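You operate a simulated robot arm through the tools that you are given. There is no shell and no other tool. Be economical: measure what you need, move in short steps, check, and stop when the job is done.

You are at the controls of a simulated two-armed robot. One attempt, no reset.

TASK
Take the beige cloth from the top of the grey counter board and lay it out flat on the top of the wooden counter.

Only the result counts: the job must be done as asked and must still hold three seconds after the hand-in. Knocking over, shifting, dropping, spilling or breaking anything else fails it. Flat cloth is picked up by pressing the open fingertips on it (5 to 10 N) and closing them slowly along it; thin cloth reads only 2 to 8 mm in the jaws.

THE ROBOT
Two 6-joint arms with two-finger parallel grippers on one trunk, on a base that drives. Base frame: it is fixed to the floor where the robot stands at the start and does not move with it; the origin is under the middle of the robot, x ahead of it, y to its left, z up; the surface under the hand at the start is at about z = 1.07. Lengths are in m, angles in rad, forces in N, time in s.
The left shoulder is at the start at [-0.063, 0.177, 0.855], the right one opposite. With the tool pointing down near the work surface each hand reaches from about 0.1 to 0.64 m from the robot's upright axis, wherever it stands, measured 20 degrees to its own side. Places, roughly: top of the wooden counter [0.5, -1, 1.1]. Payload 1.57 kg a hand.
The TCP of each hand is the grasp point between the finger pads, 0.03 m short of the fingertips. In the tool frame z runs along the fingers and y along their closing line. The gripper opens to 0.08 m. The fingers are 0.017 m wide and 0.012 m thick; the gripper's body (0.04 by 0.082 m) begins 0.08 m behind the TCP.
Orientation is told as [roll, pitch, yaw] about the base's x, y, z axes, in that order, counted from this pose: with the fingers straight down and closing along the base's y, the tool's x points along the base's -x, its y along +y and its z along -z.

THE INTERFACE
- The arms move only by the tool step_arm. It takes "left_commands", "right_commands" or both (then of equal length, played together; a hand with none holds still); each is a list that holds one entry, the list of rows, each a list of 7 numbers: the turn, a rotation vector about the tool's x, y, z in units of 60 degrees (1.0 is 60 degrees), then the shift along the tool's x, y, z in units of 300 mm (1.0 is 300 mm), then the closure, from 0 (fully open) to 1 (shut). In form: [[[rx, ry, rz, tx, ty, tz, fingers], ...]]. A call has 1 to 10 rows; each row is the pose to reach, as a shift and turn from the pose commanded when the call began, along the tool's axes at that moment. A call with a number of a shift or a turn outside -1 to 1 is refused whole. Rows are played at 5 a second. More than 0.05 m and 0.15 rad between two rows, or a gripper value outside its range, and nothing of the call is played. Where a pose cannot be reached the arm comes as near as it can. A force on the tool above 40 N (or 10 N above the force at the start of the call, whichever is more), or a blocked arm, ends the call early, and 0.2 s more pass. The fingers move at their own pace (about 0.072 m/s each) and stop on an object; they squeeze with about 22 N. The grip force told is the motor's: it shows also when the fingers shut on nothing. Time passes only in rows, and 0.2 s behind the last, so rows that repeat a pose let the fingers close. The reply holds the time, the measured pose of the TCP, the force on the tool along the base axes, the opening and the grip force, in the units named above and with some noise, with the torque about the TCP (base axes, N m) and any sound that the robot's microphone picked up.
- Cameras (640 x 400 px; columns grow to the right, rows downward): "scene" is now at [0.0147, -0.0445, 1.5966]; the picture's right is [-0.56, -0.83, 0.00], its down [-0.55, 0.38, -0.74] and it looks along [0.61, -0.42, -0.67] (base axes); focal length 256 px, centre (320, 200). "left" rides on the left gripper at [0.072, 0.007, -0.122] in its tool frame; the picture's right is [-0.09, 1.00, 0.00], its down [-0.84, -0.08, -0.54] and it looks along [-0.54, -0.05, 0.84] (tool axes); focal length 238 px, centre (320, 200). "right" rides on the right gripper at [0.072, -0.007, -0.122] in its tool frame; the picture's right is [0.09, 1.00, 0.00], its down [-0.84, 0.08, -0.54] and it looks along [-0.54, 0.05, 0.84] (tool axes); focal length 238 px, centre (320, 200). There is no depth. A picture from a camera that has moved, and an enlarged one, comes with that camera's place and axes in the base frame and with its lens. The place of the scene camera against the robot may be out by one fixed shift of up to 0.018 m in any direction.
- snapshot(camera): a new picture of that camera. It takes no simulated time.
- slide_trunk(by): slides the trunk up (or, below 0, down) by that many m; the arms and the scene camera ride with it, the base frame stays. It gives what a move gives, with no picture.
- steer(legs): drives the robot by 1 to 6 legs, each [ahead, left, turn to the left] in m, m and rad, along the robot's own axes; the way and the turn of a leg run together, so that a leg with both is an arc; at most 1.5 m and 3.142 rad a leg. The arms and the cameras ride along, it lands a little off, and it stops where it bumps. It gives what a move gives.
- head_to(pan, tilt): turns the head with the scene camera to pan (to the left, within 2.496 rad either way) and tilt (down, from -0.506 to 1.204), counted from straight ahead of the robot. It gives what a move gives.
- inspect(camera, box): a new picture of the part [left, top, right, bottom] of that camera's present view, enlarged. It takes no simulated time.
- hand_in(): hands the job in; it is judged then, once.

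Go step by step. Nothing tells you exact positions but the pictures and the camera data: compare them with the known pose of the tool, close in by small moves and look again before you grip or let go. The budget is 120 turns and 92 pictures, counting those below and the enlarged ones. Unless the task says otherwise, let go and move clear before handing in, and close with one line.

The tools are called after "Request:" as name(argument=value, ...) on one line, values as JSON. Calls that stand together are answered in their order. step_arm: Moves the arms, as the interface text tells. Its arguments: {"type":"object","properties":{"left_commands":{"type":"array"},"right_commands":{"type":"array"}},"required":[]} The other tools are called the same way: slide_trunk (by) slides the trunk up or down; steer (legs) drives the base; head_to (pan, tilt) turns the head that bears the scene camera; snapshot (camera) takes a picture; inspect (camera, box) takes an enlarged picture of a part of a camera's view; hand_in () hands the job in.

At the start:

```text
time_s: 0.0
left_eef_pos: [0.4428, -0.0069, 1.2803]
left_tcp_rot: [-0.001, 0.0, 0.001]
left_force: [-0.2, 0.5, 0.0]
left_ft_torque: [-0.01, 0.03, -0.04]
left_finger_gap: 0.0801
left_grip_force: 0.0
right_eef_pos: [0.3526, -0.4511, 1.2794]
right_tcp_rot: [0.001, 0.0, 0.0]
right_force: [-0.6, 0.4, -0.2]
right_ft_torque: [-0.01, 0.02, 0.0]
right_finger_gap: 0.0799
right_grip_force: 0.0
trunk travel left (down, up): [-0.296, 0.032]
robot x, y, heading: [-0.001, -0.0007, -0.004]
head pan, tilt: [-0.599, 0.735]
```

scene: 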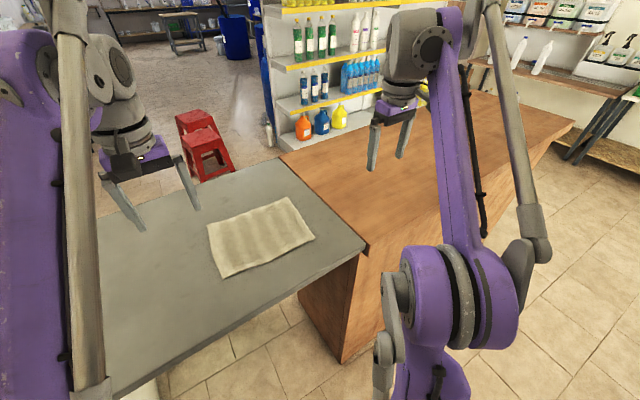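
right: 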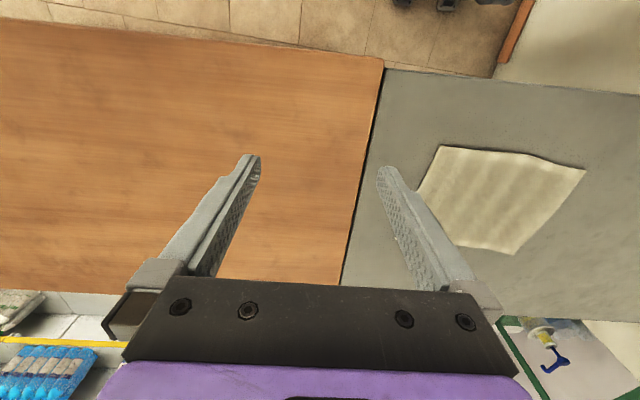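
left: 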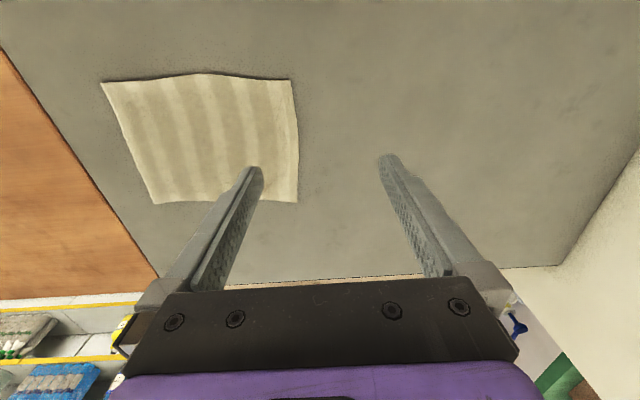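

The cloth lies at about x 0.38–0.58, y -0.30 to -0.04 on the grey board, and the wood begins near y -0.385. I plan to pinch the near edge at both corners, lift the cloth, drive right, and lay it down while pulling toward me. First I drive right to centre on the cloth.

Request:
steer(legs=[[0, -0.16, 0]])

```text
time_s: 2.0
left_eef_pos: [0.4426, -0.1676, 1.28]
left_tcp_rot: [0.0, 0.0, 0.001]
left_force: [-0.4, -0.1, -0.3]
left_ft_torque: [-0.01, -0.03, -0.01]
left_finger_gap: 0.0803
left_grip_force: 0.1
right_eef_pos: [0.3526, -0.6107, 1.28]
right_tcp_rot: [0.0, 0.001, 0.0]
right_force: [0.0, 0.7, -0.3]
right_ft_torque: [0.0, 0.01, 0.0]
right_finger_gap: 0.0803
right_grip_force: 0.1
trunk travel left (down, up): [-0.296, 0.032]
robot x, y, heading: [-0.0029, -0.1588, 0.004]
head pan, tilt: [-0.599, 0.735]
```

The base moved as intended. Now I turn both wrists so the fingers will close along x, and bring the hands toward the near corners while staying high.

Request:
step_arm(left_commands=[[[0, 0, 0.14, 0, 0.05, 0, 0], [0, 0, 0.28, 0, 0.1, 0, 0], [0, 0, 0.42, 0, 0.15, 0, 0], [0, 0, 0.56, 0, 0.2, 0, 0], [0, 0, 0.7, 0, 0.25, 0, 0], [0, 0, 0.84, 0, 0.3, 0, 0], [0, 0, 0.98, 0, 0.34, 0, 0], [0, 0, 0.98, 0, 0.34, 0, 0]]], right_commands=[[[0, 0, -0.14, 0, 0.1, 0, 0], [0, 0, -0.28, 0, 0.2, 0, 0], [0, 0, -0.42, 0, 0.3, 0, 0], [0, 0, -0.56, 0, 0.4, 0, 0], [0, 0, -0.7, 0, 0.5, 0, 0], [0, 0, -0.84, 0, 0.6, 0, 0], [0, 0, -0.98, 0, 0.7, 0, 0], [0, 0, -0.98, 0, 0.7, 0, 0]]])

```text
time_s: 3.9
left_eef_pos: [0.4426, -0.0655, 1.2805]
left_tcp_rot: [0.0, 0.001, -1.027]
left_force: [-0.3, 0.3, -0.1]
left_ft_torque: [0.0, 0.0, 0.0]
left_finger_gap: 0.0799
left_grip_force: 0.1
right_eef_pos: [0.3537, -0.4022, 1.2806]
right_tcp_rot: [-0.001, 0.001, 1.027]
right_force: [-0.2, 0.2, -0.4]
right_ft_torque: [-0.01, 0.03, 0.03]
right_finger_gap: 0.08
right_grip_force: 0.1
trunk travel left (down, up): [-0.296, 0.032]
robot x, y, heading: [-0.0024, -0.164, 0.001]
head pan, tilt: [-0.599, 0.735]
```

Both hands turned cleanly. I finish the turn, hover them over the near edge at z 1.16 with the jaws narrowed, and check from the cameras.

Request:
step_arm(left_commands=[[[0, 0, 0.104, 0.007, -0.015, 0.08, 0.3], [0, 0, 0.208, 0.015, -0.03, 0.16, 0.69], [0, 0, 0.312, 0.022, -0.046, 0.24, 0.69], [0, 0, 0.416, 0.03, -0.062, 0.32, 0.69], [0, 0, 0.52, 0.037, -0.077, 0.4, 0.69], [0, 0, 0.52, 0.037, -0.077, 0.4, 0.69]]], right_commands=[[[0, 0, -0.104, -0.1, 0.023, 0.08, 0.3], [0, 0, -0.208, -0.2, 0.046, 0.16, 0.69], [0, 0, -0.312, -0.3, 0.07, 0.24, 0.69], [0, 0, -0.416, -0.4, 0.093, 0.32, 0.69], [0, 0, -0.52, -0.503, 0.116, 0.4, 0.69], [0, 0, -0.52, -0.503, 0.116, 0.4, 0.69]]])

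Request:
snapshot(camera="scene")

Request:
snapshot(camera="left")

Request:
snapshot(camera="right")

```text
time_s: 5.2
left_eef_pos: [0.417, -0.0677, 1.1599]
left_tcp_rot: [0.0, 0.001, -1.572]
left_force: [0.6, 0.7, -0.1]
left_ft_torque: [0.0, 0.04, 0.0]
left_finger_gap: 0.025
left_grip_force: 0.0
right_eef_pos: [0.4015, -0.254, 1.1593]
right_tcp_rot: [0.0, 0.001, 1.573]
right_force: [0.2, 1.0, 0.1]
right_ft_torque: [0.04, 0.02, -0.03]
right_finger_gap: 0.0249
right_grip_force: 0.0
trunk travel left (down, up): [-0.296, 0.032]
robot x, y, heading: [0.0025, -0.1585, 0.0]
head pan, tilt: [-0.599, 0.735]
```

```text
88 pictures are left
camera scene: at [0.0143, -0.2051, 1.5966], right [-0.56, -0.83, 0.0], down [-0.55, 0.38, -0.74], along [0.61, -0.42, -0.67], focal length 256 px, centre (320, 200)
```

scene: 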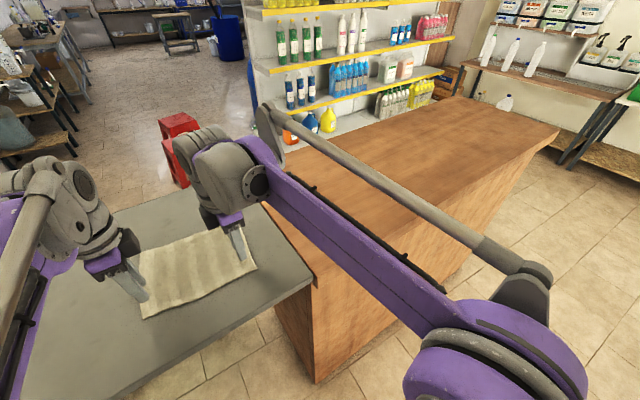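

```text
87 pictures are left
camera left: at [0.4247, 0.0028, 1.2821], right [1.0, -0.09, 0.0], down [-0.08, -0.84, 0.54], along [-0.05, -0.54, -0.84], focal length 238 px, centre (320, 200)
```

left: 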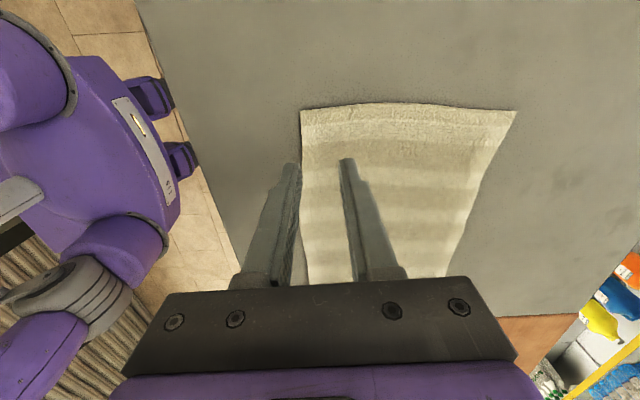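

```text
86 pictures are left
camera right: at [0.4088, -0.3249, 1.2816], right [-1.0, -0.09, 0.0], down [-0.08, 0.84, 0.54], along [-0.05, 0.54, -0.84], focal length 238 px, centre (320, 200)
```

right: 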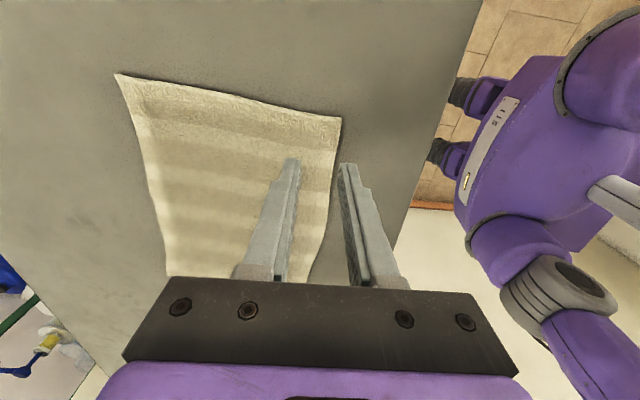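

The cloth's edge is at x≈0.401 under the left hand and ≈0.386 under the right. I move both 6 mm further in and come down to just above the cloth.

Request:
step_arm(left_commands=[[[0, 0, 0, 0, 0.02, 0.08, 0.69], [0, 0, 0, 0, 0.02, 0.15, 0.69], [0, 0, 0, 0, 0.02, 0.183, 0.69], [0, 0, 0, 0, 0.02, 0.183, 0.69]]], right_commands=[[[0, 0, 0, 0, -0.02, 0.08, 0.69], [0, 0, 0, 0, -0.02, 0.15, 0.69], [0, 0, 0, 0, -0.02, 0.183, 0.69], [0, 0, 0, 0, -0.02, 0.183, 0.69]]])

Request:
snapshot(camera="left")

Request:
snapshot(camera="right")

```text
time_s: 6.2
left_eef_pos: [0.423, -0.0678, 1.1042]
left_tcp_rot: [0.0, 0.0, -1.57]
left_force: [-0.4, 0.3, 0.1]
left_ft_torque: [-0.03, 0.02, 0.0]
left_finger_gap: 0.0247
left_grip_force: 0.1
right_eef_pos: [0.4072, -0.2537, 1.1053]
right_tcp_rot: [-0.001, 0.0, 1.57]
right_force: [-0.3, 0.2, 0.0]
right_ft_torque: [0.0, -0.01, -0.01]
right_finger_gap: 0.0248
right_grip_force: 0.0
trunk travel left (down, up): [-0.296, 0.032]
robot x, y, heading: [-0.0011, -0.1633, -0.002]
head pan, tilt: [-0.599, 0.735]
```

```text
85 pictures are left
camera left: at [0.4307, 0.003, 1.2277], right [1.0, -0.09, 0.0], down [-0.08, -0.84, 0.54], along [-0.05, -0.54, -0.84], focal length 238 px, centre (320, 200)
```

left: 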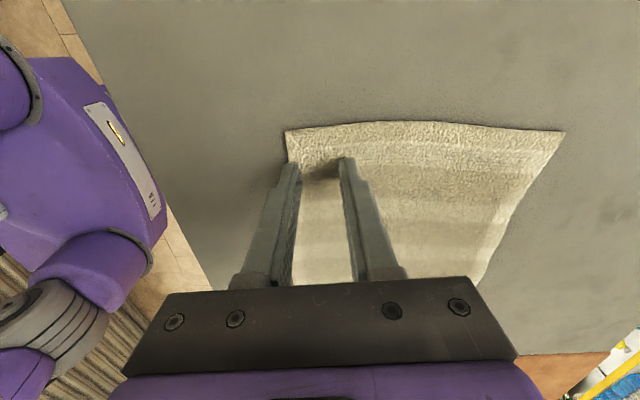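

```text
84 pictures are left
camera right: at [0.4152, -0.3253, 1.2266], right [-1.0, -0.09, 0.0], down [-0.08, 0.84, 0.54], along [-0.05, 0.54, -0.84], focal length 238 px, centre (320, 200)
```

right: 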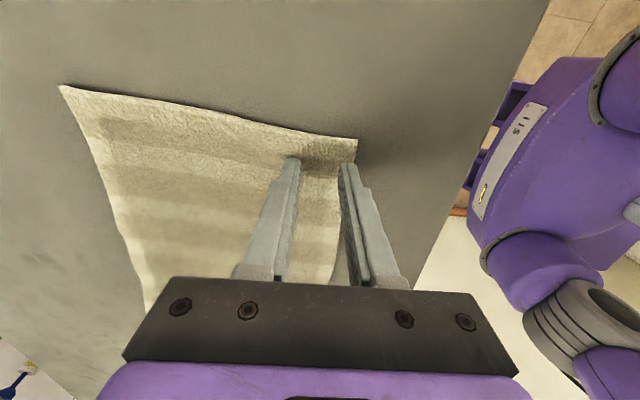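

Both finger pairs sit just over the edge strip, a little above the cloth. I press down in small steps to find contact.

Request:
step_arm(left_commands=[[[0, 0, 0, 0, 0.005, 0.007, 0.69], [0, 0, 0, 0, 0.005, 0.014, 0.69], [0, 0, 0, 0, 0.005, 0.014, 0.69]]], right_commands=[[[0, 0, 0, 0, -0.005, 0.007, 0.69], [0, 0, 0, 0, -0.005, 0.014, 0.69], [0, 0, 0, 0, -0.005, 0.014, 0.69]]])

```text
time_s: 7.0
left_eef_pos: [0.424, -0.0679, 1.1019]
left_tcp_rot: [0.002, 0.0, -1.571]
left_force: [1.7, -1.1, 12.6]
left_ft_torque: [0.01, -0.03, -0.02]
left_finger_gap: 0.0247
left_grip_force: 0.0
right_eef_pos: [0.4074, -0.2547, 1.1009]
right_tcp_rot: [-0.003, -0.001, 1.571]
right_force: [2.4, -0.3, 15.3]
right_ft_torque: [0.0, -0.06, -0.02]
right_finger_gap: 0.0249
right_grip_force: 0.1
trunk travel left (down, up): [-0.296, 0.032]
robot x, y, heading: [0.0005, -0.1588, 0.001]
head pan, tilt: [-0.599, 0.735]
```

The force is slightly high, at 13 to 15 N. I ease back about 1 mm and close slowly along the cloth.

Request:
step_arm(left_commands=[[[0, 0, 0, 0, 0, -0.003, 0.69], [0, 0, 0, 0, 0, -0.003, 0.73], [0, 0, 0, 0, 0, -0.003, 0.77], [0, 0, 0, 0, 0, -0.003, 0.81], [0, 0, 0, 0, 0, -0.003, 0.85], [0, 0, 0, 0, 0, -0.003, 0.89], [0, 0, 0, 0, 0, -0.003, 0.93], [0, 0, 0, 0, 0, -0.003, 0.97], [0, 0, 0, 0, 0, -0.003, 1], [0, 0, 0, 0, 0, -0.003, 1]]], right_commands=[[[0, 0, 0, 0, 0, -0.004, 0.69], [0, 0, 0, 0, 0, -0.004, 0.73], [0, 0, 0, 0, 0, -0.004, 0.77], [0, 0, 0, 0, 0, -0.004, 0.81], [0, 0, 0, 0, 0, -0.004, 0.85], [0, 0, 0, 0, 0, -0.004, 0.89], [0, 0, 0, 0, 0, -0.004, 0.93], [0, 0, 0, 0, 0, -0.004, 0.97], [0, 0, 0, 0, 0, -0.004, 1], [0, 0, 0, 0, 0, -0.004, 1]]])

Request:
snapshot(camera="left")

Request:
snapshot(camera="right")

```text
time_s: 9.2
left_eef_pos: [0.4236, -0.0669, 1.102]
left_tcp_rot: [0.002, 0.0, -1.57]
left_force: [0.2, -1.7, 12.1]
left_ft_torque: [-0.08, 0.04, -0.03]
left_finger_gap: 0.0039
left_grip_force: 22.1
right_eef_pos: [0.4088, -0.2537, 1.1028]
right_tcp_rot: [-0.002, -0.001, 1.571]
right_force: [2.5, 1.0, 12.1]
right_ft_torque: [0.03, -0.08, -0.01]
right_finger_gap: 0.0038
right_grip_force: 21.9
trunk travel left (down, up): [-0.296, 0.032]
robot x, y, heading: [-0.0002, -0.161, 0.001]
head pan, tilt: [-0.599, 0.735]
```

```text
83 pictures are left
camera left: at [0.4313, 0.0032, 1.225], right [1.0, -0.09, 0.0], down [-0.08, -0.84, 0.54], along [-0.05, -0.54, -0.84], focal length 238 px, centre (320, 200)
```

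left: 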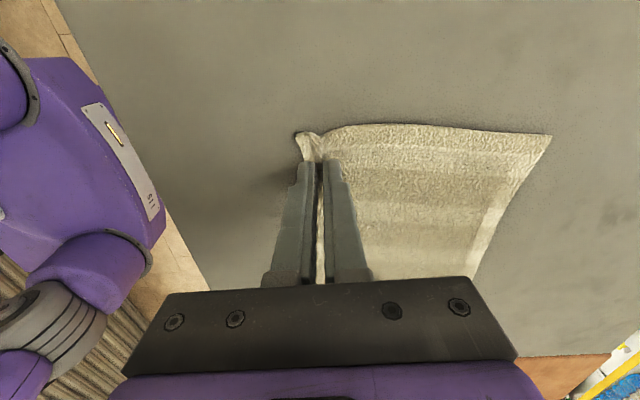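

```text
82 pictures are left
camera right: at [0.4157, -0.3253, 1.2241], right [-1.0, -0.09, 0.0], down [-0.08, 0.84, 0.54], along [-0.05, 0.54, -0.84], focal length 238 px, centre (320, 200)
```

right: 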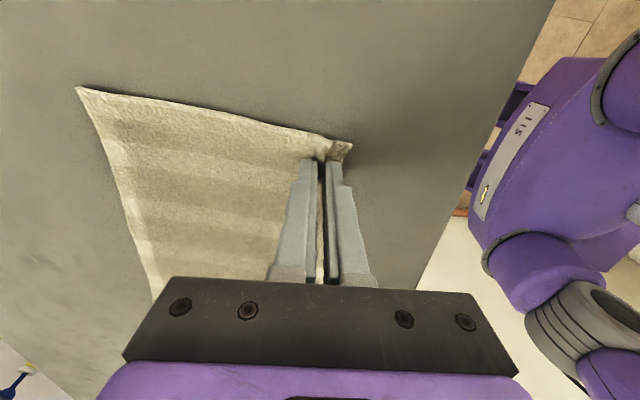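

Both jaws read about 4 mm with cloth between them. I lift straight up 0.24 m.

Request:
step_arm(left_commands=[[[0, 0, 0, 0, 0, -0.06, 1], [0, 0, 0, 0, 0, -0.14, 1], [0, 0, 0, 0, 0, -0.22, 1], [0, 0, 0, 0, 0, -0.32, 1], [0, 0, 0, 0, 0, -0.42, 1], [0, 0, 0, 0, 0, -0.52, 1], [0, 0, 0, 0, 0, -0.62, 1], [0, 0, 0, 0, 0, -0.72, 1], [0, 0, 0, 0, 0, -0.8, 1], [0, 0, 0, 0, 0, -0.8, 1]]], right_commands=[[[0, 0, 0, 0, 0, -0.06, 1], [0, 0, 0, 0, 0, -0.14, 1], [0, 0, 0, 0, 0, -0.22, 1], [0, 0, 0, 0, 0, -0.32, 1], [0, 0, 0, 0, 0, -0.42, 1], [0, 0, 0, 0, 0, -0.52, 1], [0, 0, 0, 0, 0, -0.62, 1], [0, 0, 0, 0, 0, -0.72, 1], [0, 0, 0, 0, 0, -0.8, 1], [0, 0, 0, 0, 0, -0.8, 1]]])

Request:
snapshot(camera="scene")

Request:
snapshot(camera="left")

```text
time_s: 11.4
left_eef_pos: [0.417, -0.0653, 1.3303]
left_tcp_rot: [0.002, -0.002, -1.571]
left_force: [-0.4, -2.2, 0.0]
left_ft_torque: [-0.09, -0.05, 0.02]
left_finger_gap: 0.0041
left_grip_force: 21.7
left hand out of reach, approached as far as the arm can: row 9, 10
right_eef_pos: [0.4056, -0.2541, 1.3386]
right_tcp_rot: [-0.002, 0.001, 1.57]
right_force: [0.5, 2.4, -0.2]
right_ft_torque: [0.06, 0.02, 0.0]
right_finger_gap: 0.0033
right_grip_force: 22.0
right hand out of reach, approached as far as the arm can: row 9, 10
trunk travel left (down, up): [-0.296, 0.032]
robot x, y, heading: [-0.0005, -0.1595, 0.0]
head pan, tilt: [-0.599, 0.735]
```

```text
81 pictures are left
camera scene: at [0.0134, -0.2048, 1.5965], right [-0.56, -0.83, 0.0], down [-0.55, 0.38, -0.74], along [0.61, -0.42, -0.67], focal length 256 px, centre (320, 200)
```

scene: 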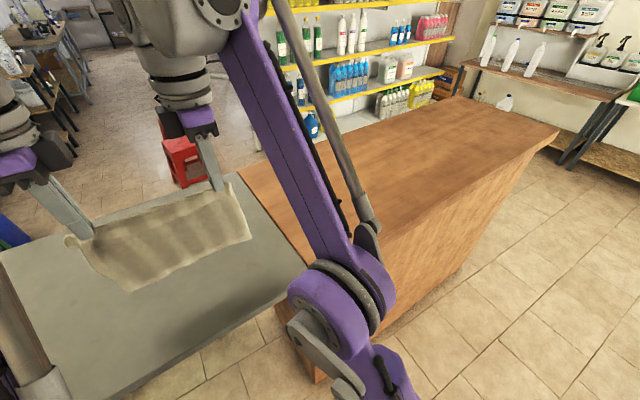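

```text
80 pictures are left
camera left: at [0.4244, 0.0048, 1.4531], right [1.0, -0.09, 0.0], down [-0.08, -0.84, 0.54], along [-0.05, -0.54, -0.84], focal length 238 px, centre (320, 200)
```

left: 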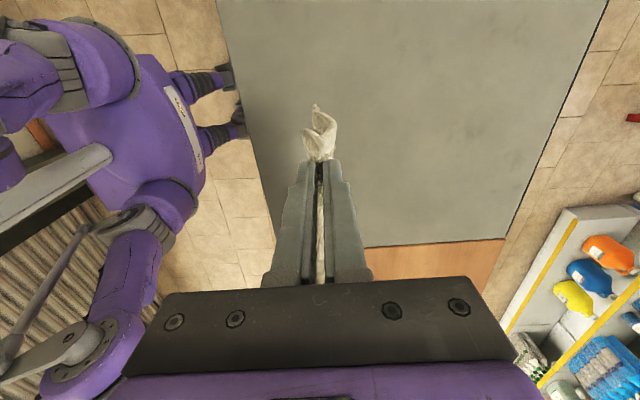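

The cloth hangs well from both hands. Before driving along the counters I look down to check the clearance between the base and the wooden counter.

Request:
head_to(pan=-0.7, tilt=1.2)

Request:
snapshot(camera="scene")

Request:
snapshot(camera="right")

```text
time_s: 12.4
left_eef_pos: [0.4186, -0.0659, 1.3295]
left_tcp_rot: [-0.001, 0.001, -1.57]
left_force: [0.7, -2.2, -0.2]
left_ft_torque: [-0.07, -0.04, -0.02]
left_finger_gap: 0.0037
left_grip_force: 22.0
right_eef_pos: [0.4067, -0.2538, 1.3372]
right_tcp_rot: [-0.002, 0.0, 1.57]
right_force: [0.7, 2.4, -0.5]
right_ft_torque: [0.07, 0.04, -0.02]
right_finger_gap: 0.0037
right_grip_force: 21.9
trunk travel left (down, up): [-0.296, 0.032]
robot x, y, heading: [-0.0019, -0.1594, 0.004]
head pan, tilt: [-0.7, 1.201]
```

```text
79 pictures are left
camera scene: at [-0.0116, -0.1936, 1.5637], right [-0.64, -0.76, 0.0], down [-0.71, 0.6, -0.36], along [0.28, -0.23, -0.93], focal length 256 px, centre (320, 200)
```

scene: 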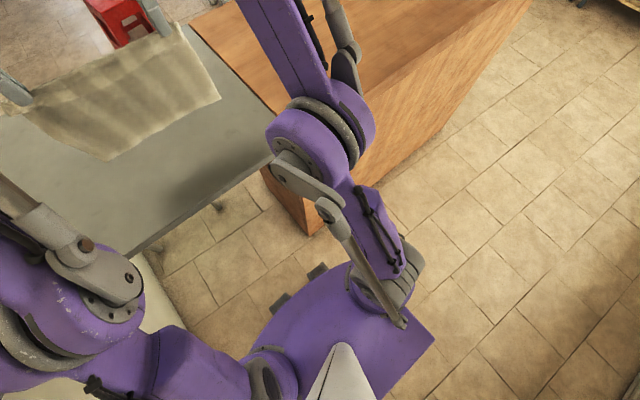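

```text
78 pictures are left
camera right: at [0.4137, -0.3258, 1.4591], right [-1.0, -0.09, 0.0], down [-0.08, 0.84, 0.54], along [-0.05, 0.54, -0.84], focal length 238 px, centre (320, 200)
```

right: 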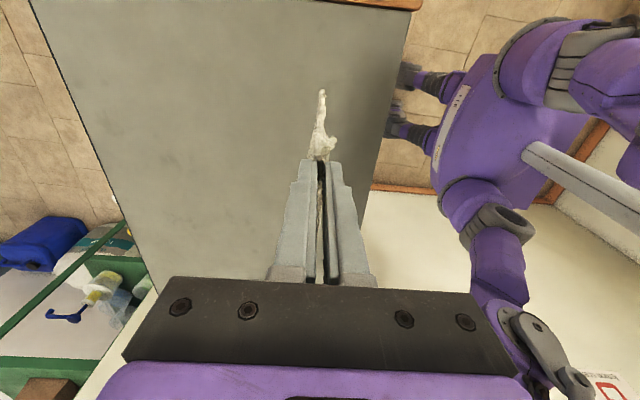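

The base is about 0.2 m clear of the counter face. I drive 0.62 m right along the counters.

Request:
steer(legs=[[0, -0.31, 0], [0, -0.31, 0]])

Request:
head_to(pan=-0.3, tilt=0.85)

Request:
snapshot(camera="scene")

Request:
snapshot(camera="right")

```text
time_s: 18.6
left_eef_pos: [0.4171, -0.6862, 1.33]
left_tcp_rot: [-0.001, -0.002, -1.568]
left_force: [0.6, -2.1, 1.3]
left_ft_torque: [-0.05, -0.02, 0.01]
left_finger_gap: 0.0037
left_grip_force: 21.8
right_eef_pos: [0.407, -0.8748, 1.3379]
right_tcp_rot: [-0.002, 0.0, 1.571]
right_force: [0.8, 2.2, 0.1]
right_ft_torque: [0.07, 0.0, -0.01]
right_finger_gap: 0.0036
right_grip_force: 21.9
trunk travel left (down, up): [-0.296, 0.032]
robot x, y, heading: [0.0002, -0.7812, 0.002]
head pan, tilt: [-0.7, 1.201]
```

```text
time_s: 19.4
left_eef_pos: [0.4178, -0.6862, 1.3291]
left_tcp_rot: [0.0, 0.0, -1.569]
left_force: [-0.6, -1.8, 0.0]
left_ft_torque: [-0.09, 0.0, 0.0]
left_finger_gap: 0.0038
left_grip_force: 21.7
right_eef_pos: [0.4068, -0.8756, 1.3373]
right_tcp_rot: [-0.002, -0.001, 1.573]
right_force: [-0.2, 2.5, -0.6]
right_ft_torque: [0.05, 0.05, -0.03]
right_finger_gap: 0.0036
right_grip_force: 22.1
trunk travel left (down, up): [-0.296, 0.032]
robot x, y, heading: [0.0011, -0.7832, -0.005]
head pan, tilt: [-0.3, 0.85]
```

```text
77 pictures are left
camera scene: at [0.0201, -0.8019, 1.5873], right [-0.3, -0.96, 0.0], down [-0.72, 0.22, -0.66], along [0.63, -0.2, -0.75], focal length 256 px, centre (320, 200)
```

scene: 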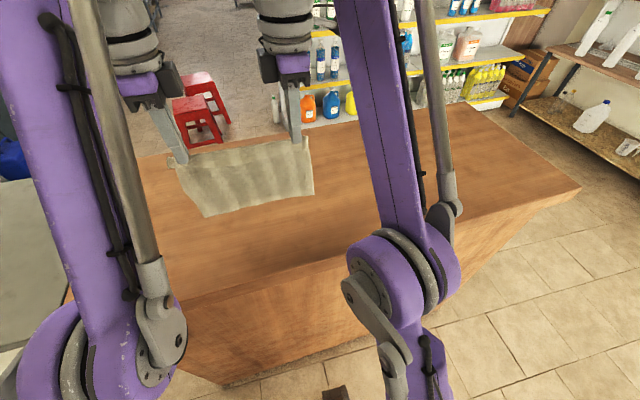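

```text
76 pictures are left
camera right: at [0.4138, -0.9464, 1.459], right [-1.0, -0.09, 0.0], down [-0.08, 0.84, 0.54], along [-0.05, 0.54, -0.84], focal length 238 px, centre (320, 200)
```

right: 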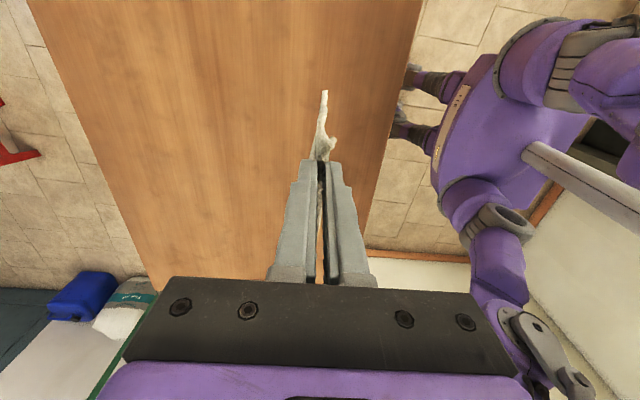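

The cloth is now over the wooden counter. I move both hands forward 0.15 m and down a little, so that the bottom edge can touch down near x≈0.57.

Request:
step_arm(left_commands=[[[0, 0, 0, 0, 0.06, 0.05, 1], [0, 0, 0, 0, 0.14, 0.09, 1], [0, 0, 0, 0, 0.23, 0.133, 1], [0, 0, 0, 0, 0.32, 0.133, 1], [0, 0, 0, 0, 0.41, 0.133, 1], [0, 0, 0, 0, 0.5, 0.133, 1], [0, 0, 0, 0, 0.5, 0.133, 1], [0, 0, 0, 0, 0.5, 0.133, 1]]], right_commands=[[[0, 0, 0, 0, -0.06, 0.05, 1], [0, 0, 0, 0, -0.14, 0.09, 1], [0, 0, 0, 0, -0.23, 0.133, 1], [0, 0, 0, 0, -0.32, 0.133, 1], [0, 0, 0, 0, -0.41, 0.133, 1], [0, 0, 0, 0, -0.5, 0.133, 1], [0, 0, 0, 0, -0.5, 0.133, 1], [0, 0, 0, 0, -0.5, 0.133, 1]]])

Request:
snapshot(camera="scene")

```text
time_s: 21.2
left_eef_pos: [0.5204, -0.681, 1.2475]
left_tcp_rot: [0.001, -0.002, -1.57]
left_force: [-0.6, -16.8, 1.3]
left_ft_torque: [-0.46, 0.03, 0.06]
left_finger_gap: 0.0038
left_grip_force: 22.4
left hand out of reach, approached as far as the arm can: row 2, 3, 4, 5, 6, 7, 8
right_eef_pos: [0.5094, -0.8798, 1.2574]
right_tcp_rot: [0.0, -0.001, 1.571]
right_force: [1.1, 17.0, -0.4]
right_ft_torque: [0.5, -0.02, -0.01]
right_finger_gap: 0.0038
right_grip_force: 22.0
right hand out of reach, approached as far as the arm can: row 3, 4, 5, 6, 7, 8
trunk travel left (down, up): [-0.296, 0.032]
robot x, y, heading: [-0.0051, -0.783, 0.002]
head pan, tilt: [-0.3, 0.85]
```

```text
75 pictures are left
camera scene: at [0.02, -0.8019, 1.5873], right [-0.29, -0.96, 0.0], down [-0.72, 0.22, -0.66], along [0.63, -0.19, -0.75], focal length 256 px, centre (320, 200)
```

scene: 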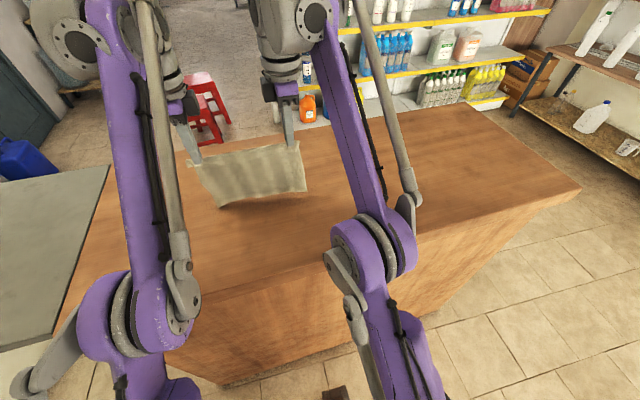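

The reach limit pulled the hands apart, and there are 17 N of tension on the cloth. I bring the hands back and slightly together, then check the poses.

Request:
step_arm(left_commands=[[[0, 0, 0, -0.01, -0.07, 0, 1], [0, 0, 0, -0.018, -0.14, 0, 1], [0, 0, 0, -0.018, -0.2, 0, 1], [0, 0, 0, -0.018, -0.2, 0, 1]]], right_commands=[[[0, 0, 0, -0.01, 0.07, 0, 1], [0, 0, 0, -0.018, 0.14, 0, 1], [0, 0, 0, -0.018, 0.2, 0, 1], [0, 0, 0, -0.018, 0.2, 0, 1]]])

```text
time_s: 22.2
left_eef_pos: [0.4603, -0.6847, 1.2477]
left_tcp_rot: [0.001, 0.0, -1.569]
left_force: [-0.1, -3.4, -0.2]
left_ft_torque: [-0.06, -0.05, 0.0]
left_finger_gap: 0.0039
left_grip_force: 22.3
right_eef_pos: [0.4499, -0.8767, 1.2576]
right_tcp_rot: [0.0, -0.001, 1.57]
right_force: [0.3, 3.0, -0.6]
right_ft_torque: [0.08, 0.04, 0.0]
right_finger_gap: 0.0038
right_grip_force: 22.2
trunk travel left (down, up): [-0.296, 0.032]
robot x, y, heading: [-0.0025, -0.7819, 0.001]
head pan, tilt: [-0.3, 0.85]
```

Tension has dropped and the command follows the reached pose. I level the hands, raise them slightly, then drive the base 0.1 m forward so the arms can lay the cloth within reach.

Request:
step_arm(left_commands=[[[0, 0, 0, -0.004, 0, -0.05, 1], [0, 0, 0, -0.007, 0, -0.1, 1], [0, 0, 0, -0.007, 0, -0.1, 1]]], right_commands=[[[0, 0, 0, -0.004, 0, -0.035, 1], [0, 0, 0, -0.007, 0, -0.067, 1], [0, 0, 0, -0.007, 0, -0.067, 1]]])

Request:
steer(legs=[[0.1, 0, 0]])

Request:
snapshot(camera="scene")

Request:
snapshot(camera="left")

```text
time_s: 23.1
left_eef_pos: [0.4605, -0.687, 1.2787]
left_tcp_rot: [0.0, 0.0, -1.569]
left_force: [0.4, 0.3, -0.5]
left_ft_torque: [-0.03, -0.01, -0.01]
left_finger_gap: 0.0041
left_grip_force: 21.5
right_eef_pos: [0.4493, -0.8738, 1.2788]
right_tcp_rot: [-0.002, 0.001, 1.571]
right_force: [0.5, -0.1, 0.2]
right_ft_torque: [-0.01, -0.03, 0.01]
right_finger_gap: 0.0039
right_grip_force: 22.1
trunk travel left (down, up): [-0.296, 0.032]
robot x, y, heading: [-0.0005, -0.7828, -0.004]
head pan, tilt: [-0.3, 0.85]
```

```text
time_s: 24.1
left_eef_pos: [0.5142, -0.6875, 1.2759]
left_tcp_rot: [-0.002, 0.0, -1.57]
left_force: [1.2, -0.5, -0.9]
left_ft_torque: [0.0, 0.02, -0.02]
left_finger_gap: 0.004
left_grip_force: 22.2
right_eef_pos: [0.5024, -0.8734, 1.2768]
right_tcp_rot: [0.001, 0.001, 1.57]
right_force: [0.9, 0.5, -0.8]
right_ft_torque: [0.02, 0.05, 0.01]
right_finger_gap: 0.0038
right_grip_force: 22.1
trunk travel left (down, up): [-0.296, 0.032]
robot x, y, heading: [0.0489, -0.7837, 0.002]
head pan, tilt: [-0.3, 0.85]
stopped in leg 1: the robot was blocked; the commanded pose is now the measured one
```

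```text
74 pictures are left
camera scene: at [0.0724, -0.8018, 1.5875], right [-0.29, -0.96, 0.0], down [-0.72, 0.22, -0.66], along [0.63, -0.19, -0.75], focal length 256 px, centre (320, 200)
```

scene: 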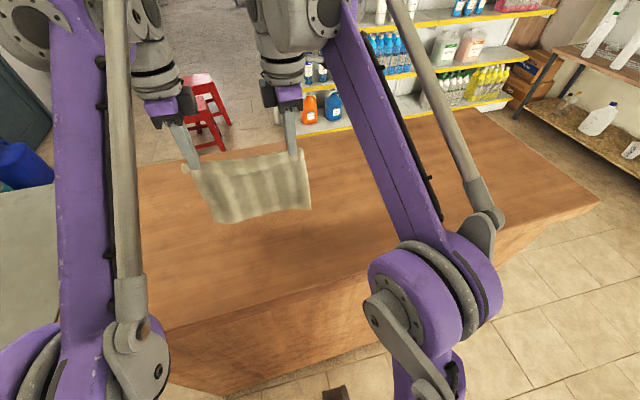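

```text
73 pictures are left
camera left: at [0.5211, -0.6162, 1.3996], right [1.0, -0.09, 0.0], down [-0.08, -0.84, 0.54], along [-0.05, -0.54, -0.84], focal length 238 px, centre (320, 200)
```

left: 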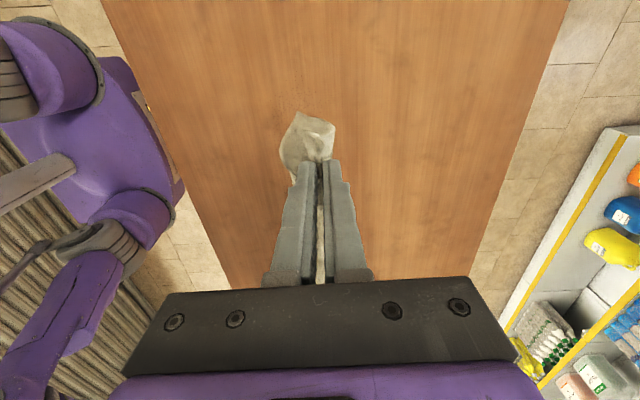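

The feet touched the counter base 5 cm in, which still gives enough reach. I now lower the far edge to the wood and start the laying arc, moving back and down together.

Request:
step_arm(left_commands=[[[0, 0, 0, 0, 0.05, 0.02, 1], [0, 0, 0, 0, 0.1, 0.04, 1], [0, 0, 0, 0, 0.1, 0.067, 1], [0, 0, 0, 0, 0.1, 0.067, 1], [0, 0, 0, 0, 0.035, 0.07, 1], [0, 0, 0, 0, -0.033, 0.083, 1], [0, 0, 0, 0, -0.098, 0.108, 1], [0, 0, 0, 0, -0.158, 0.137, 1], [0, 0, 0, 0, -0.158, 0.137, 1]]], right_commands=[[[0, 0, 0, 0, -0.05, 0.02, 1], [0, 0, 0, 0, -0.1, 0.04, 1], [0, 0, 0, 0, -0.1, 0.067, 1], [0, 0, 0, 0, -0.1, 0.067, 1], [0, 0, 0, 0, -0.035, 0.07, 1], [0, 0, 0, 0, 0.033, 0.083, 1], [0, 0, 0, 0, 0.098, 0.108, 1], [0, 0, 0, 0, 0.158, 0.137, 1], [0, 0, 0, 0, 0.158, 0.137, 1]]])

Request:
snapshot(camera="scene")

Request:
snapshot(camera="left")

```text
time_s: 26.1
left_eef_pos: [0.4619, -0.6861, 1.2378]
left_tcp_rot: [0.001, 0.0, -1.569]
left_force: [-0.1, -1.1, 1.2]
left_ft_torque: [-0.06, 0.0, -0.04]
left_finger_gap: 0.004
left_grip_force: 22.3
right_eef_pos: [0.4512, -0.8731, 1.2365]
right_tcp_rot: [-0.002, 0.0, 1.57]
right_force: [-0.6, -0.6, 0.2]
right_ft_torque: [0.0, -0.03, 0.01]
right_finger_gap: 0.0039
right_grip_force: 21.7
trunk travel left (down, up): [-0.296, 0.032]
robot x, y, heading: [0.0463, -0.782, -0.001]
head pan, tilt: [-0.3, 0.85]
```

```text
72 pictures are left
camera scene: at [0.0676, -0.8018, 1.5874], right [-0.29, -0.96, 0.0], down [-0.72, 0.22, -0.66], along [0.63, -0.19, -0.75], focal length 256 px, centre (320, 200)
```

scene: 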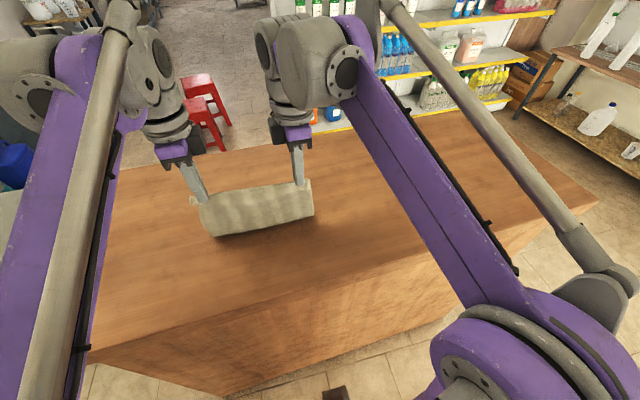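

```text
71 pictures are left
camera left: at [0.4688, -0.6158, 1.3596], right [1.0, -0.09, 0.0], down [-0.08, -0.84, 0.54], along [-0.05, -0.54, -0.84], focal length 238 px, centre (320, 200)
```

left: 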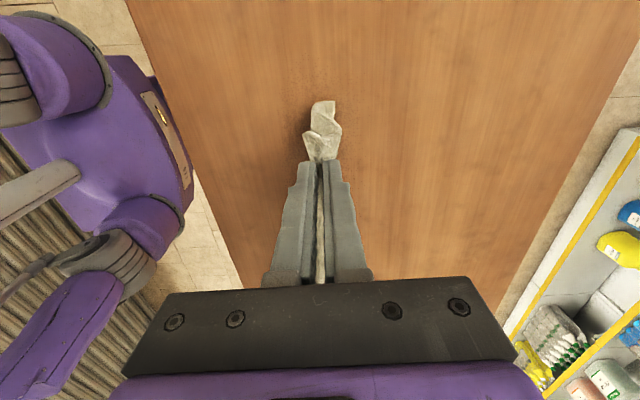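

The cloth's lower edge seems to be at about the wood surface, directly under the hands. I zoom in to check whether it is touching.

Request:
inspect(camera="scene", box=[150, 120, 350, 245])

Request:
snapshot(camera="right")

```text
3.20 times, centred on (250, 182) of scene
camera zoom: at [0.0676, -0.8018, 1.5874], right [-0.29, -0.96, 0.0], down [-0.72, 0.22, -0.66], along [0.63, -0.19, -0.75], focal length 820 px, centre (544, 256)
```

zoom: 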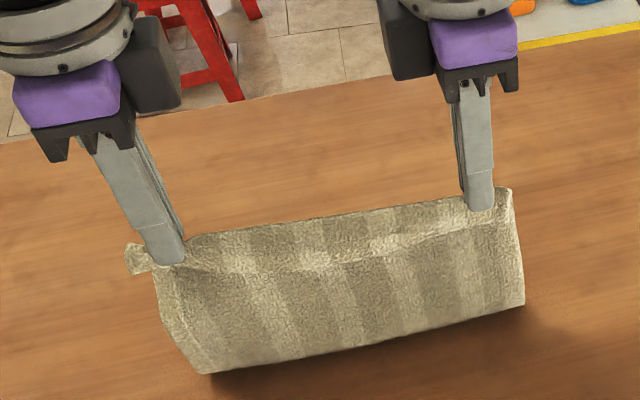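

```text
69 pictures are left
camera right: at [0.4577, -0.9451, 1.3582], right [-1.0, -0.09, 0.0], down [-0.08, 0.84, 0.54], along [-0.05, 0.54, -0.84], focal length 238 px, centre (320, 200)
```

right: 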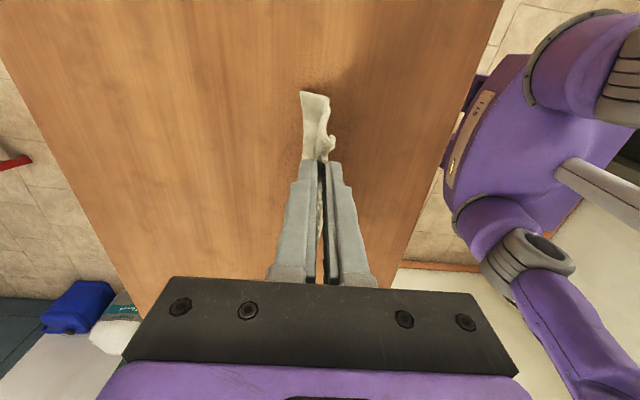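

The bottom edge is only just touching, and the hanging length is about 0.14 m. To keep the cloth well away from the front edge, I lift 1.5 cm, go 8 cm forward, touch down and start the arc from there.

Request:
step_arm(left_commands=[[[0, 0, 0, 0, 0.03, -0.05, 1], [0, 0, 0, 0, 0.12, -0.05, 1], [0, 0, 0, 0, 0.21, -0.05, 1], [0, 0, 0, 0, 0.285, -0.05, 1], [0, 0, 0, 0, 0.285, -0.04, 1], [0, 0, 0, 0, 0.285, 0.02, 1], [0, 0, 0, 0, 0.285, 0.03, 1], [0, 0, 0, 0, 0.2, 0.035, 1], [0, 0, 0, 0, 0.123, 0.055, 1], [0, 0, 0, 0, 0.05, 0.09, 1]]], right_commands=[[[0, 0, 0, 0, -0.03, -0.05, 1], [0, 0, 0, 0, -0.12, -0.05, 1], [0, 0, 0, 0, -0.21, -0.05, 1], [0, 0, 0, 0, -0.285, -0.05, 1], [0, 0, 0, 0, -0.285, -0.04, 1], [0, 0, 0, 0, -0.285, 0.02, 1], [0, 0, 0, 0, -0.285, 0.03, 1], [0, 0, 0, 0, -0.2, 0.035, 1], [0, 0, 0, 0, -0.123, 0.055, 1], [0, 0, 0, 0, -0.05, 0.09, 1]]])

Request:
snapshot(camera="right")

Request:
inspect(camera="scene", box=[150, 120, 350, 245])

```text
time_s: 28.3
left_eef_pos: [0.4732, -0.6867, 1.2103]
left_tcp_rot: [0.001, 0.0, -1.57]
left_force: [0.7, -0.3, 0.8]
left_ft_torque: [0.04, -0.01, 0.0]
left_finger_gap: 0.0042
left_grip_force: 22.5
right_eef_pos: [0.4631, -0.8723, 1.2094]
right_tcp_rot: [-0.004, 0.001, 1.573]
right_force: [-0.2, 0.4, 0.3]
right_ft_torque: [-0.03, 0.0, 0.01]
right_finger_gap: 0.0036
right_grip_force: 22.3
trunk travel left (down, up): [-0.296, 0.032]
robot x, y, heading: [0.0435, -0.7823, 0.001]
head pan, tilt: [-0.3, 0.85]
```

```text
68 pictures are left
camera right: at [0.4697, -0.9437, 1.3311], right [-1.0, -0.09, 0.0], down [-0.08, 0.84, 0.54], along [-0.05, 0.54, -0.84], focal length 238 px, centre (320, 200)
```

right: 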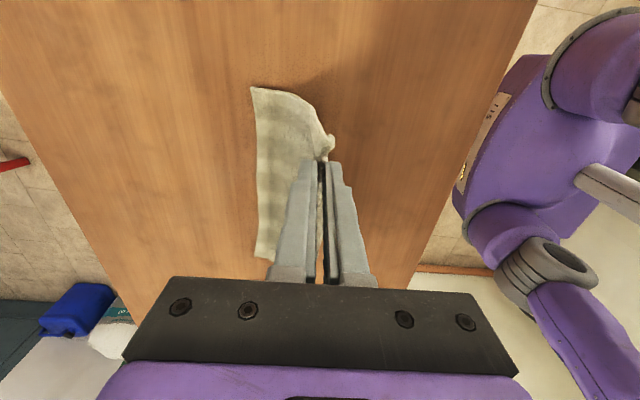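

```text
3.20 times, centred on (250, 182) of scene
camera zoom: at [0.0643, -0.8019, 1.5873], right [-0.29, -0.96, 0.0], down [-0.72, 0.22, -0.66], along [0.63, -0.19, -0.75], focal length 820 px, centre (544, 256)
```

zoom: 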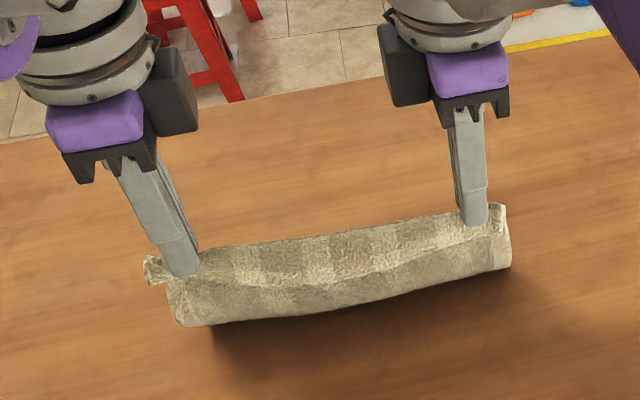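

The far edge has stayed on the wood at x≈0.535 while the hands come back, which is what I wanted. I continue the arc down to just above the surface.

Request:
step_arm(left_commands=[[[0, 0, 0, 0, -0.06, 0.012, 1], [0, 0, 0, 0, -0.113, 0.03, 1], [0, 0, 0, 0, -0.155, 0.075, 1], [0, 0, 0, 0, -0.193, 0.12, 1], [0, 0, 0, 0, -0.22, 0.18, 1], [0, 0, 0, 0, -0.25, 0.237, 1], [0, 0, 0, 0, -0.27, 0.29, 1], [0, 0, 0, 0, -0.285, 0.33, 1], [0, 0, 0, 0, -0.285, 0.33, 1]]], right_commands=[[[0, 0, 0, 0, 0.06, 0.012, 1], [0, 0, 0, 0, 0.113, 0.03, 1], [0, 0, 0, 0, 0.155, 0.075, 1], [0, 0, 0, 0, 0.193, 0.12, 1], [0, 0, 0, 0, 0.22, 0.18, 1], [0, 0, 0, 0, 0.25, 0.237, 1], [0, 0, 0, 0, 0.27, 0.29, 1], [0, 0, 0, 0, 0.285, 0.33, 1], [0, 0, 0, 0, 0.285, 0.33, 1]]])

Request:
snapshot(camera="right")

Request:
inspect(camera="scene", box=[150, 140, 350, 265])

Request:
snapshot(camera="left")

```text
time_s: 30.3
left_eef_pos: [0.3906, -0.6867, 1.11]
left_tcp_rot: [0.001, 0.0, -1.568]
left_force: [-0.2, -1.3, 0.1]
left_ft_torque: [0.01, 0.0, -0.03]
left_finger_gap: 0.0037
left_grip_force: 21.3
right_eef_pos: [0.3787, -0.8735, 1.1108]
right_tcp_rot: [-0.002, 0.0, 1.571]
right_force: [-0.8, 0.5, 0.5]
right_ft_torque: [0.02, 0.0, -0.01]
right_finger_gap: 0.0035
right_grip_force: 22.1
trunk travel left (down, up): [-0.296, 0.032]
robot x, y, heading: [0.0425, -0.7817, 0.003]
head pan, tilt: [-0.3, 0.85]
```

```text
66 pictures are left
camera right: at [0.3863, -0.9449, 1.2319], right [-1.0, -0.09, 0.0], down [-0.08, 0.84, 0.54], along [-0.05, 0.54, -0.84], focal length 238 px, centre (320, 200)
```

right: 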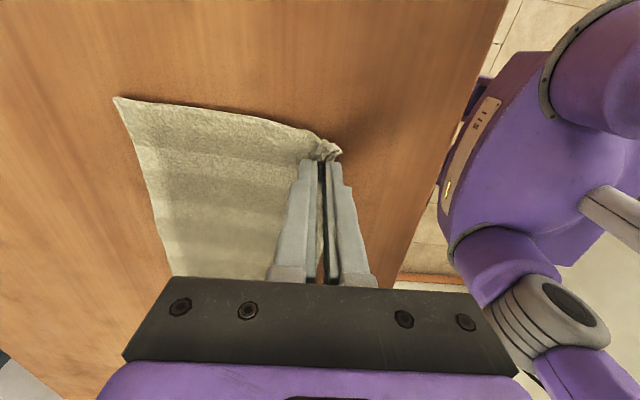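

```text
3.20 times, centred on (250, 202) of scene
camera zoom: at [0.0663, -0.8018, 1.5874], right [-0.29, -0.96, 0.0], down [-0.72, 0.22, -0.66], along [0.63, -0.19, -0.75], focal length 820 px, centre (544, 192)
```

zoom: 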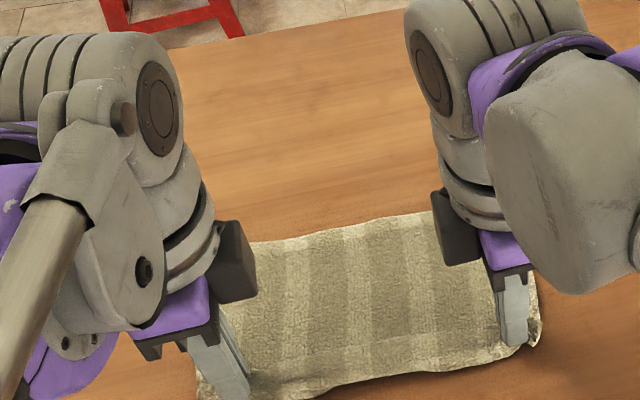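

```text
64 pictures are left
camera left: at [0.3977, -0.6161, 1.2336], right [1.0, -0.09, 0.0], down [-0.08, -0.84, 0.54], along [-0.05, -0.54, -0.84], focal length 238 px, centre (320, 200)
```

left: 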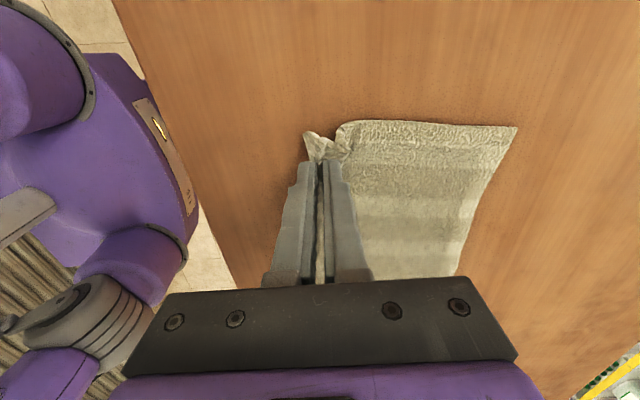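

The cloth is laid out and only the pinched edge is left. I pull it taut another 1 cm toward me, lower to contact, and open slowly so the fold spreads back out.

Request:
step_arm(left_commands=[[[0, 0, 0, 0, -0.03, 0.01, 1], [0, 0, 0, 0, -0.04, 0.02, 1], [0, 0, 0, 0, -0.04, 0.024, 1], [0, 0, 0, 0, -0.04, 0.024, 0.93], [0, 0, 0, 0, -0.04, 0.024, 0.88], [0, 0, 0, 0, -0.04, 0.024, 0.83], [0, 0, 0, 0, -0.04, 0.024, 0.78], [0, 0, 0, 0, -0.04, 0.024, 0.73], [0, 0, 0, 0, -0.04, 0.024, 0.68], [0, 0, 0, 0, -0.04, 0.024, 0.68]]], right_commands=[[[0, 0, 0, 0, 0.03, 0.01, 1], [0, 0, 0, 0, 0.04, 0.02, 1], [0, 0, 0, 0, 0.04, 0.024, 1], [0, 0, 0, 0, 0.04, 0.024, 0.93], [0, 0, 0, 0, 0.04, 0.024, 0.88], [0, 0, 0, 0, 0.04, 0.024, 0.83], [0, 0, 0, 0, 0.04, 0.024, 0.78], [0, 0, 0, 0, 0.04, 0.024, 0.73], [0, 0, 0, 0, 0.04, 0.024, 0.68], [0, 0, 0, 0, 0.04, 0.024, 0.68]]])

Request:
snapshot(camera="right")

Request:
snapshot(camera="left")

```text
time_s: 32.5
left_eef_pos: [0.3766, -0.687, 1.1042]
left_tcp_rot: [0.002, 0.001, -1.57]
left_force: [-3.1, 0.1, 9.8]
left_ft_torque: [-0.03, -0.12, 0.01]
left_finger_gap: 0.0225
left_grip_force: 0.1
right_eef_pos: [0.3654, -0.8738, 1.103]
right_tcp_rot: [-0.004, -0.001, 1.572]
right_force: [3.0, -0.1, 15.3]
right_ft_torque: [-0.05, 0.06, 0.01]
right_finger_gap: 0.021
right_grip_force: 0.1
trunk travel left (down, up): [-0.296, 0.032]
robot x, y, heading: [0.0439, -0.7811, 0.002]
head pan, tilt: [-0.3, 0.85]
```

```text
63 pictures are left
camera right: at [0.3735, -0.9448, 1.2253], right [-1.0, -0.09, 0.0], down [-0.08, 0.84, 0.54], along [-0.05, 0.54, -0.84], focal length 238 px, centre (320, 200)
```

right: 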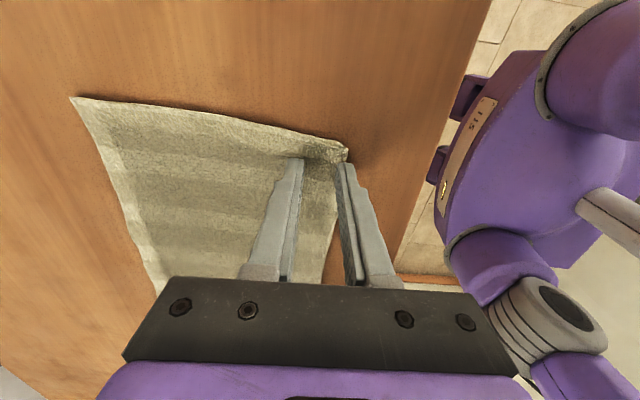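

```text
62 pictures are left
camera left: at [0.3847, -0.6163, 1.2268], right [1.0, -0.09, 0.0], down [-0.08, -0.84, 0.54], along [-0.05, -0.54, -0.84], focal length 238 px, centre (320, 200)
```

left: 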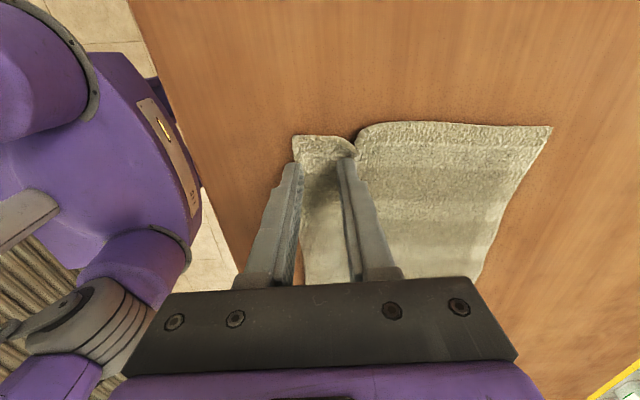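

Both pinches have opened. I lift straight up and look at how flat the cloth lies.

Request:
step_arm(left_commands=[[[0, 0, 0, 0, 0, -0.03, 0.65], [0, 0, 0, 0, 0, -0.1, 0.65], [0, 0, 0, 0, 0, -0.2, 0.65], [0, 0, 0, 0.1, 0, -0.3, 0.65], [0, 0, 0, 0.2, 0, -0.4, 0.65]]], right_commands=[[[0, 0, 0, 0, 0, -0.03, 0.65], [0, 0, 0, 0, 0, -0.1, 0.65], [0, 0, 0, 0, 0, -0.2, 0.65], [0, 0, 0, 0.1, 0, -0.3, 0.65], [0, 0, 0, 0.2, 0, -0.4, 0.65]]])

Request:
snapshot(camera="right")

Request:
snapshot(camera="left")

Request:
inspect(camera="scene", box=[150, 170, 350, 295])

```text
time_s: 33.7
left_eef_pos: [0.3788, -0.6259, 1.2227]
left_tcp_rot: [0.002, -0.001, -1.57]
left_force: [-0.1, 0.2, -0.2]
left_ft_torque: [-0.02, 0.0, 0.0]
left_finger_gap: 0.0278
left_grip_force: 0.0
right_eef_pos: [0.3675, -0.9325, 1.2237]
right_tcp_rot: [-0.001, -0.001, 1.573]
right_force: [-0.2, 0.2, -0.4]
right_ft_torque: [0.03, 0.02, -0.02]
right_finger_gap: 0.0283
right_grip_force: 0.1
trunk travel left (down, up): [-0.296, 0.032]
robot x, y, heading: [0.0457, -0.7809, -0.002]
head pan, tilt: [-0.3, 0.85]
```

```text
61 pictures are left
camera right: at [0.3747, -1.0041, 1.3458], right [-1.0, -0.09, 0.0], down [-0.08, 0.84, 0.54], along [-0.05, 0.54, -0.84], focal length 238 px, centre (320, 200)
```

right: 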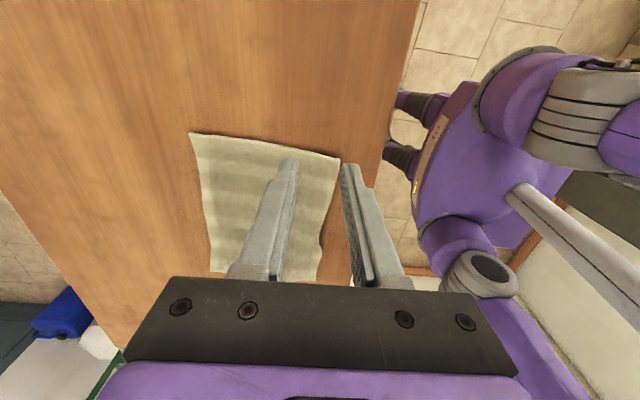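

```text
60 pictures are left
camera left: at [0.3866, -0.5558, 1.3456], right [1.0, -0.09, 0.0], down [-0.08, -0.84, 0.54], along [-0.05, -0.54, -0.84], focal length 238 px, centre (320, 200)
```

left: 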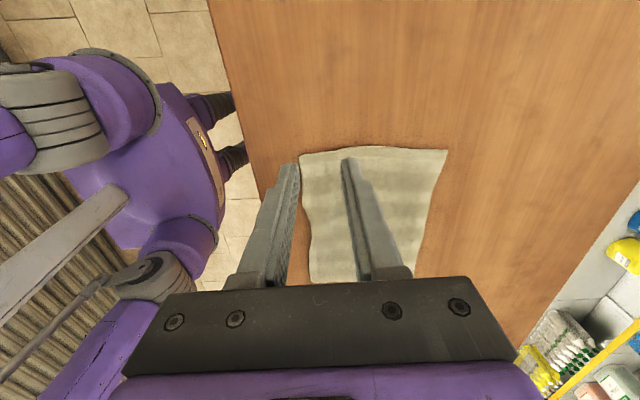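

```text
3.20 times, centred on (250, 232) of scene
camera zoom: at [0.0663, -0.8018, 1.5873], right [-0.29, -0.96, 0.0], down [-0.72, 0.22, -0.66], along [0.63, -0.19, -0.75], focal length 820 px, centre (544, 96)
```

zoom: 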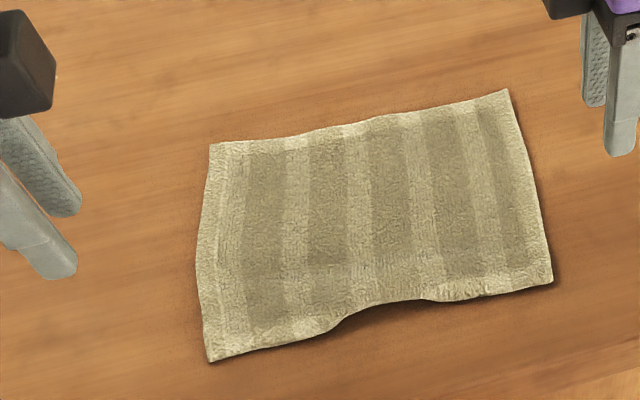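

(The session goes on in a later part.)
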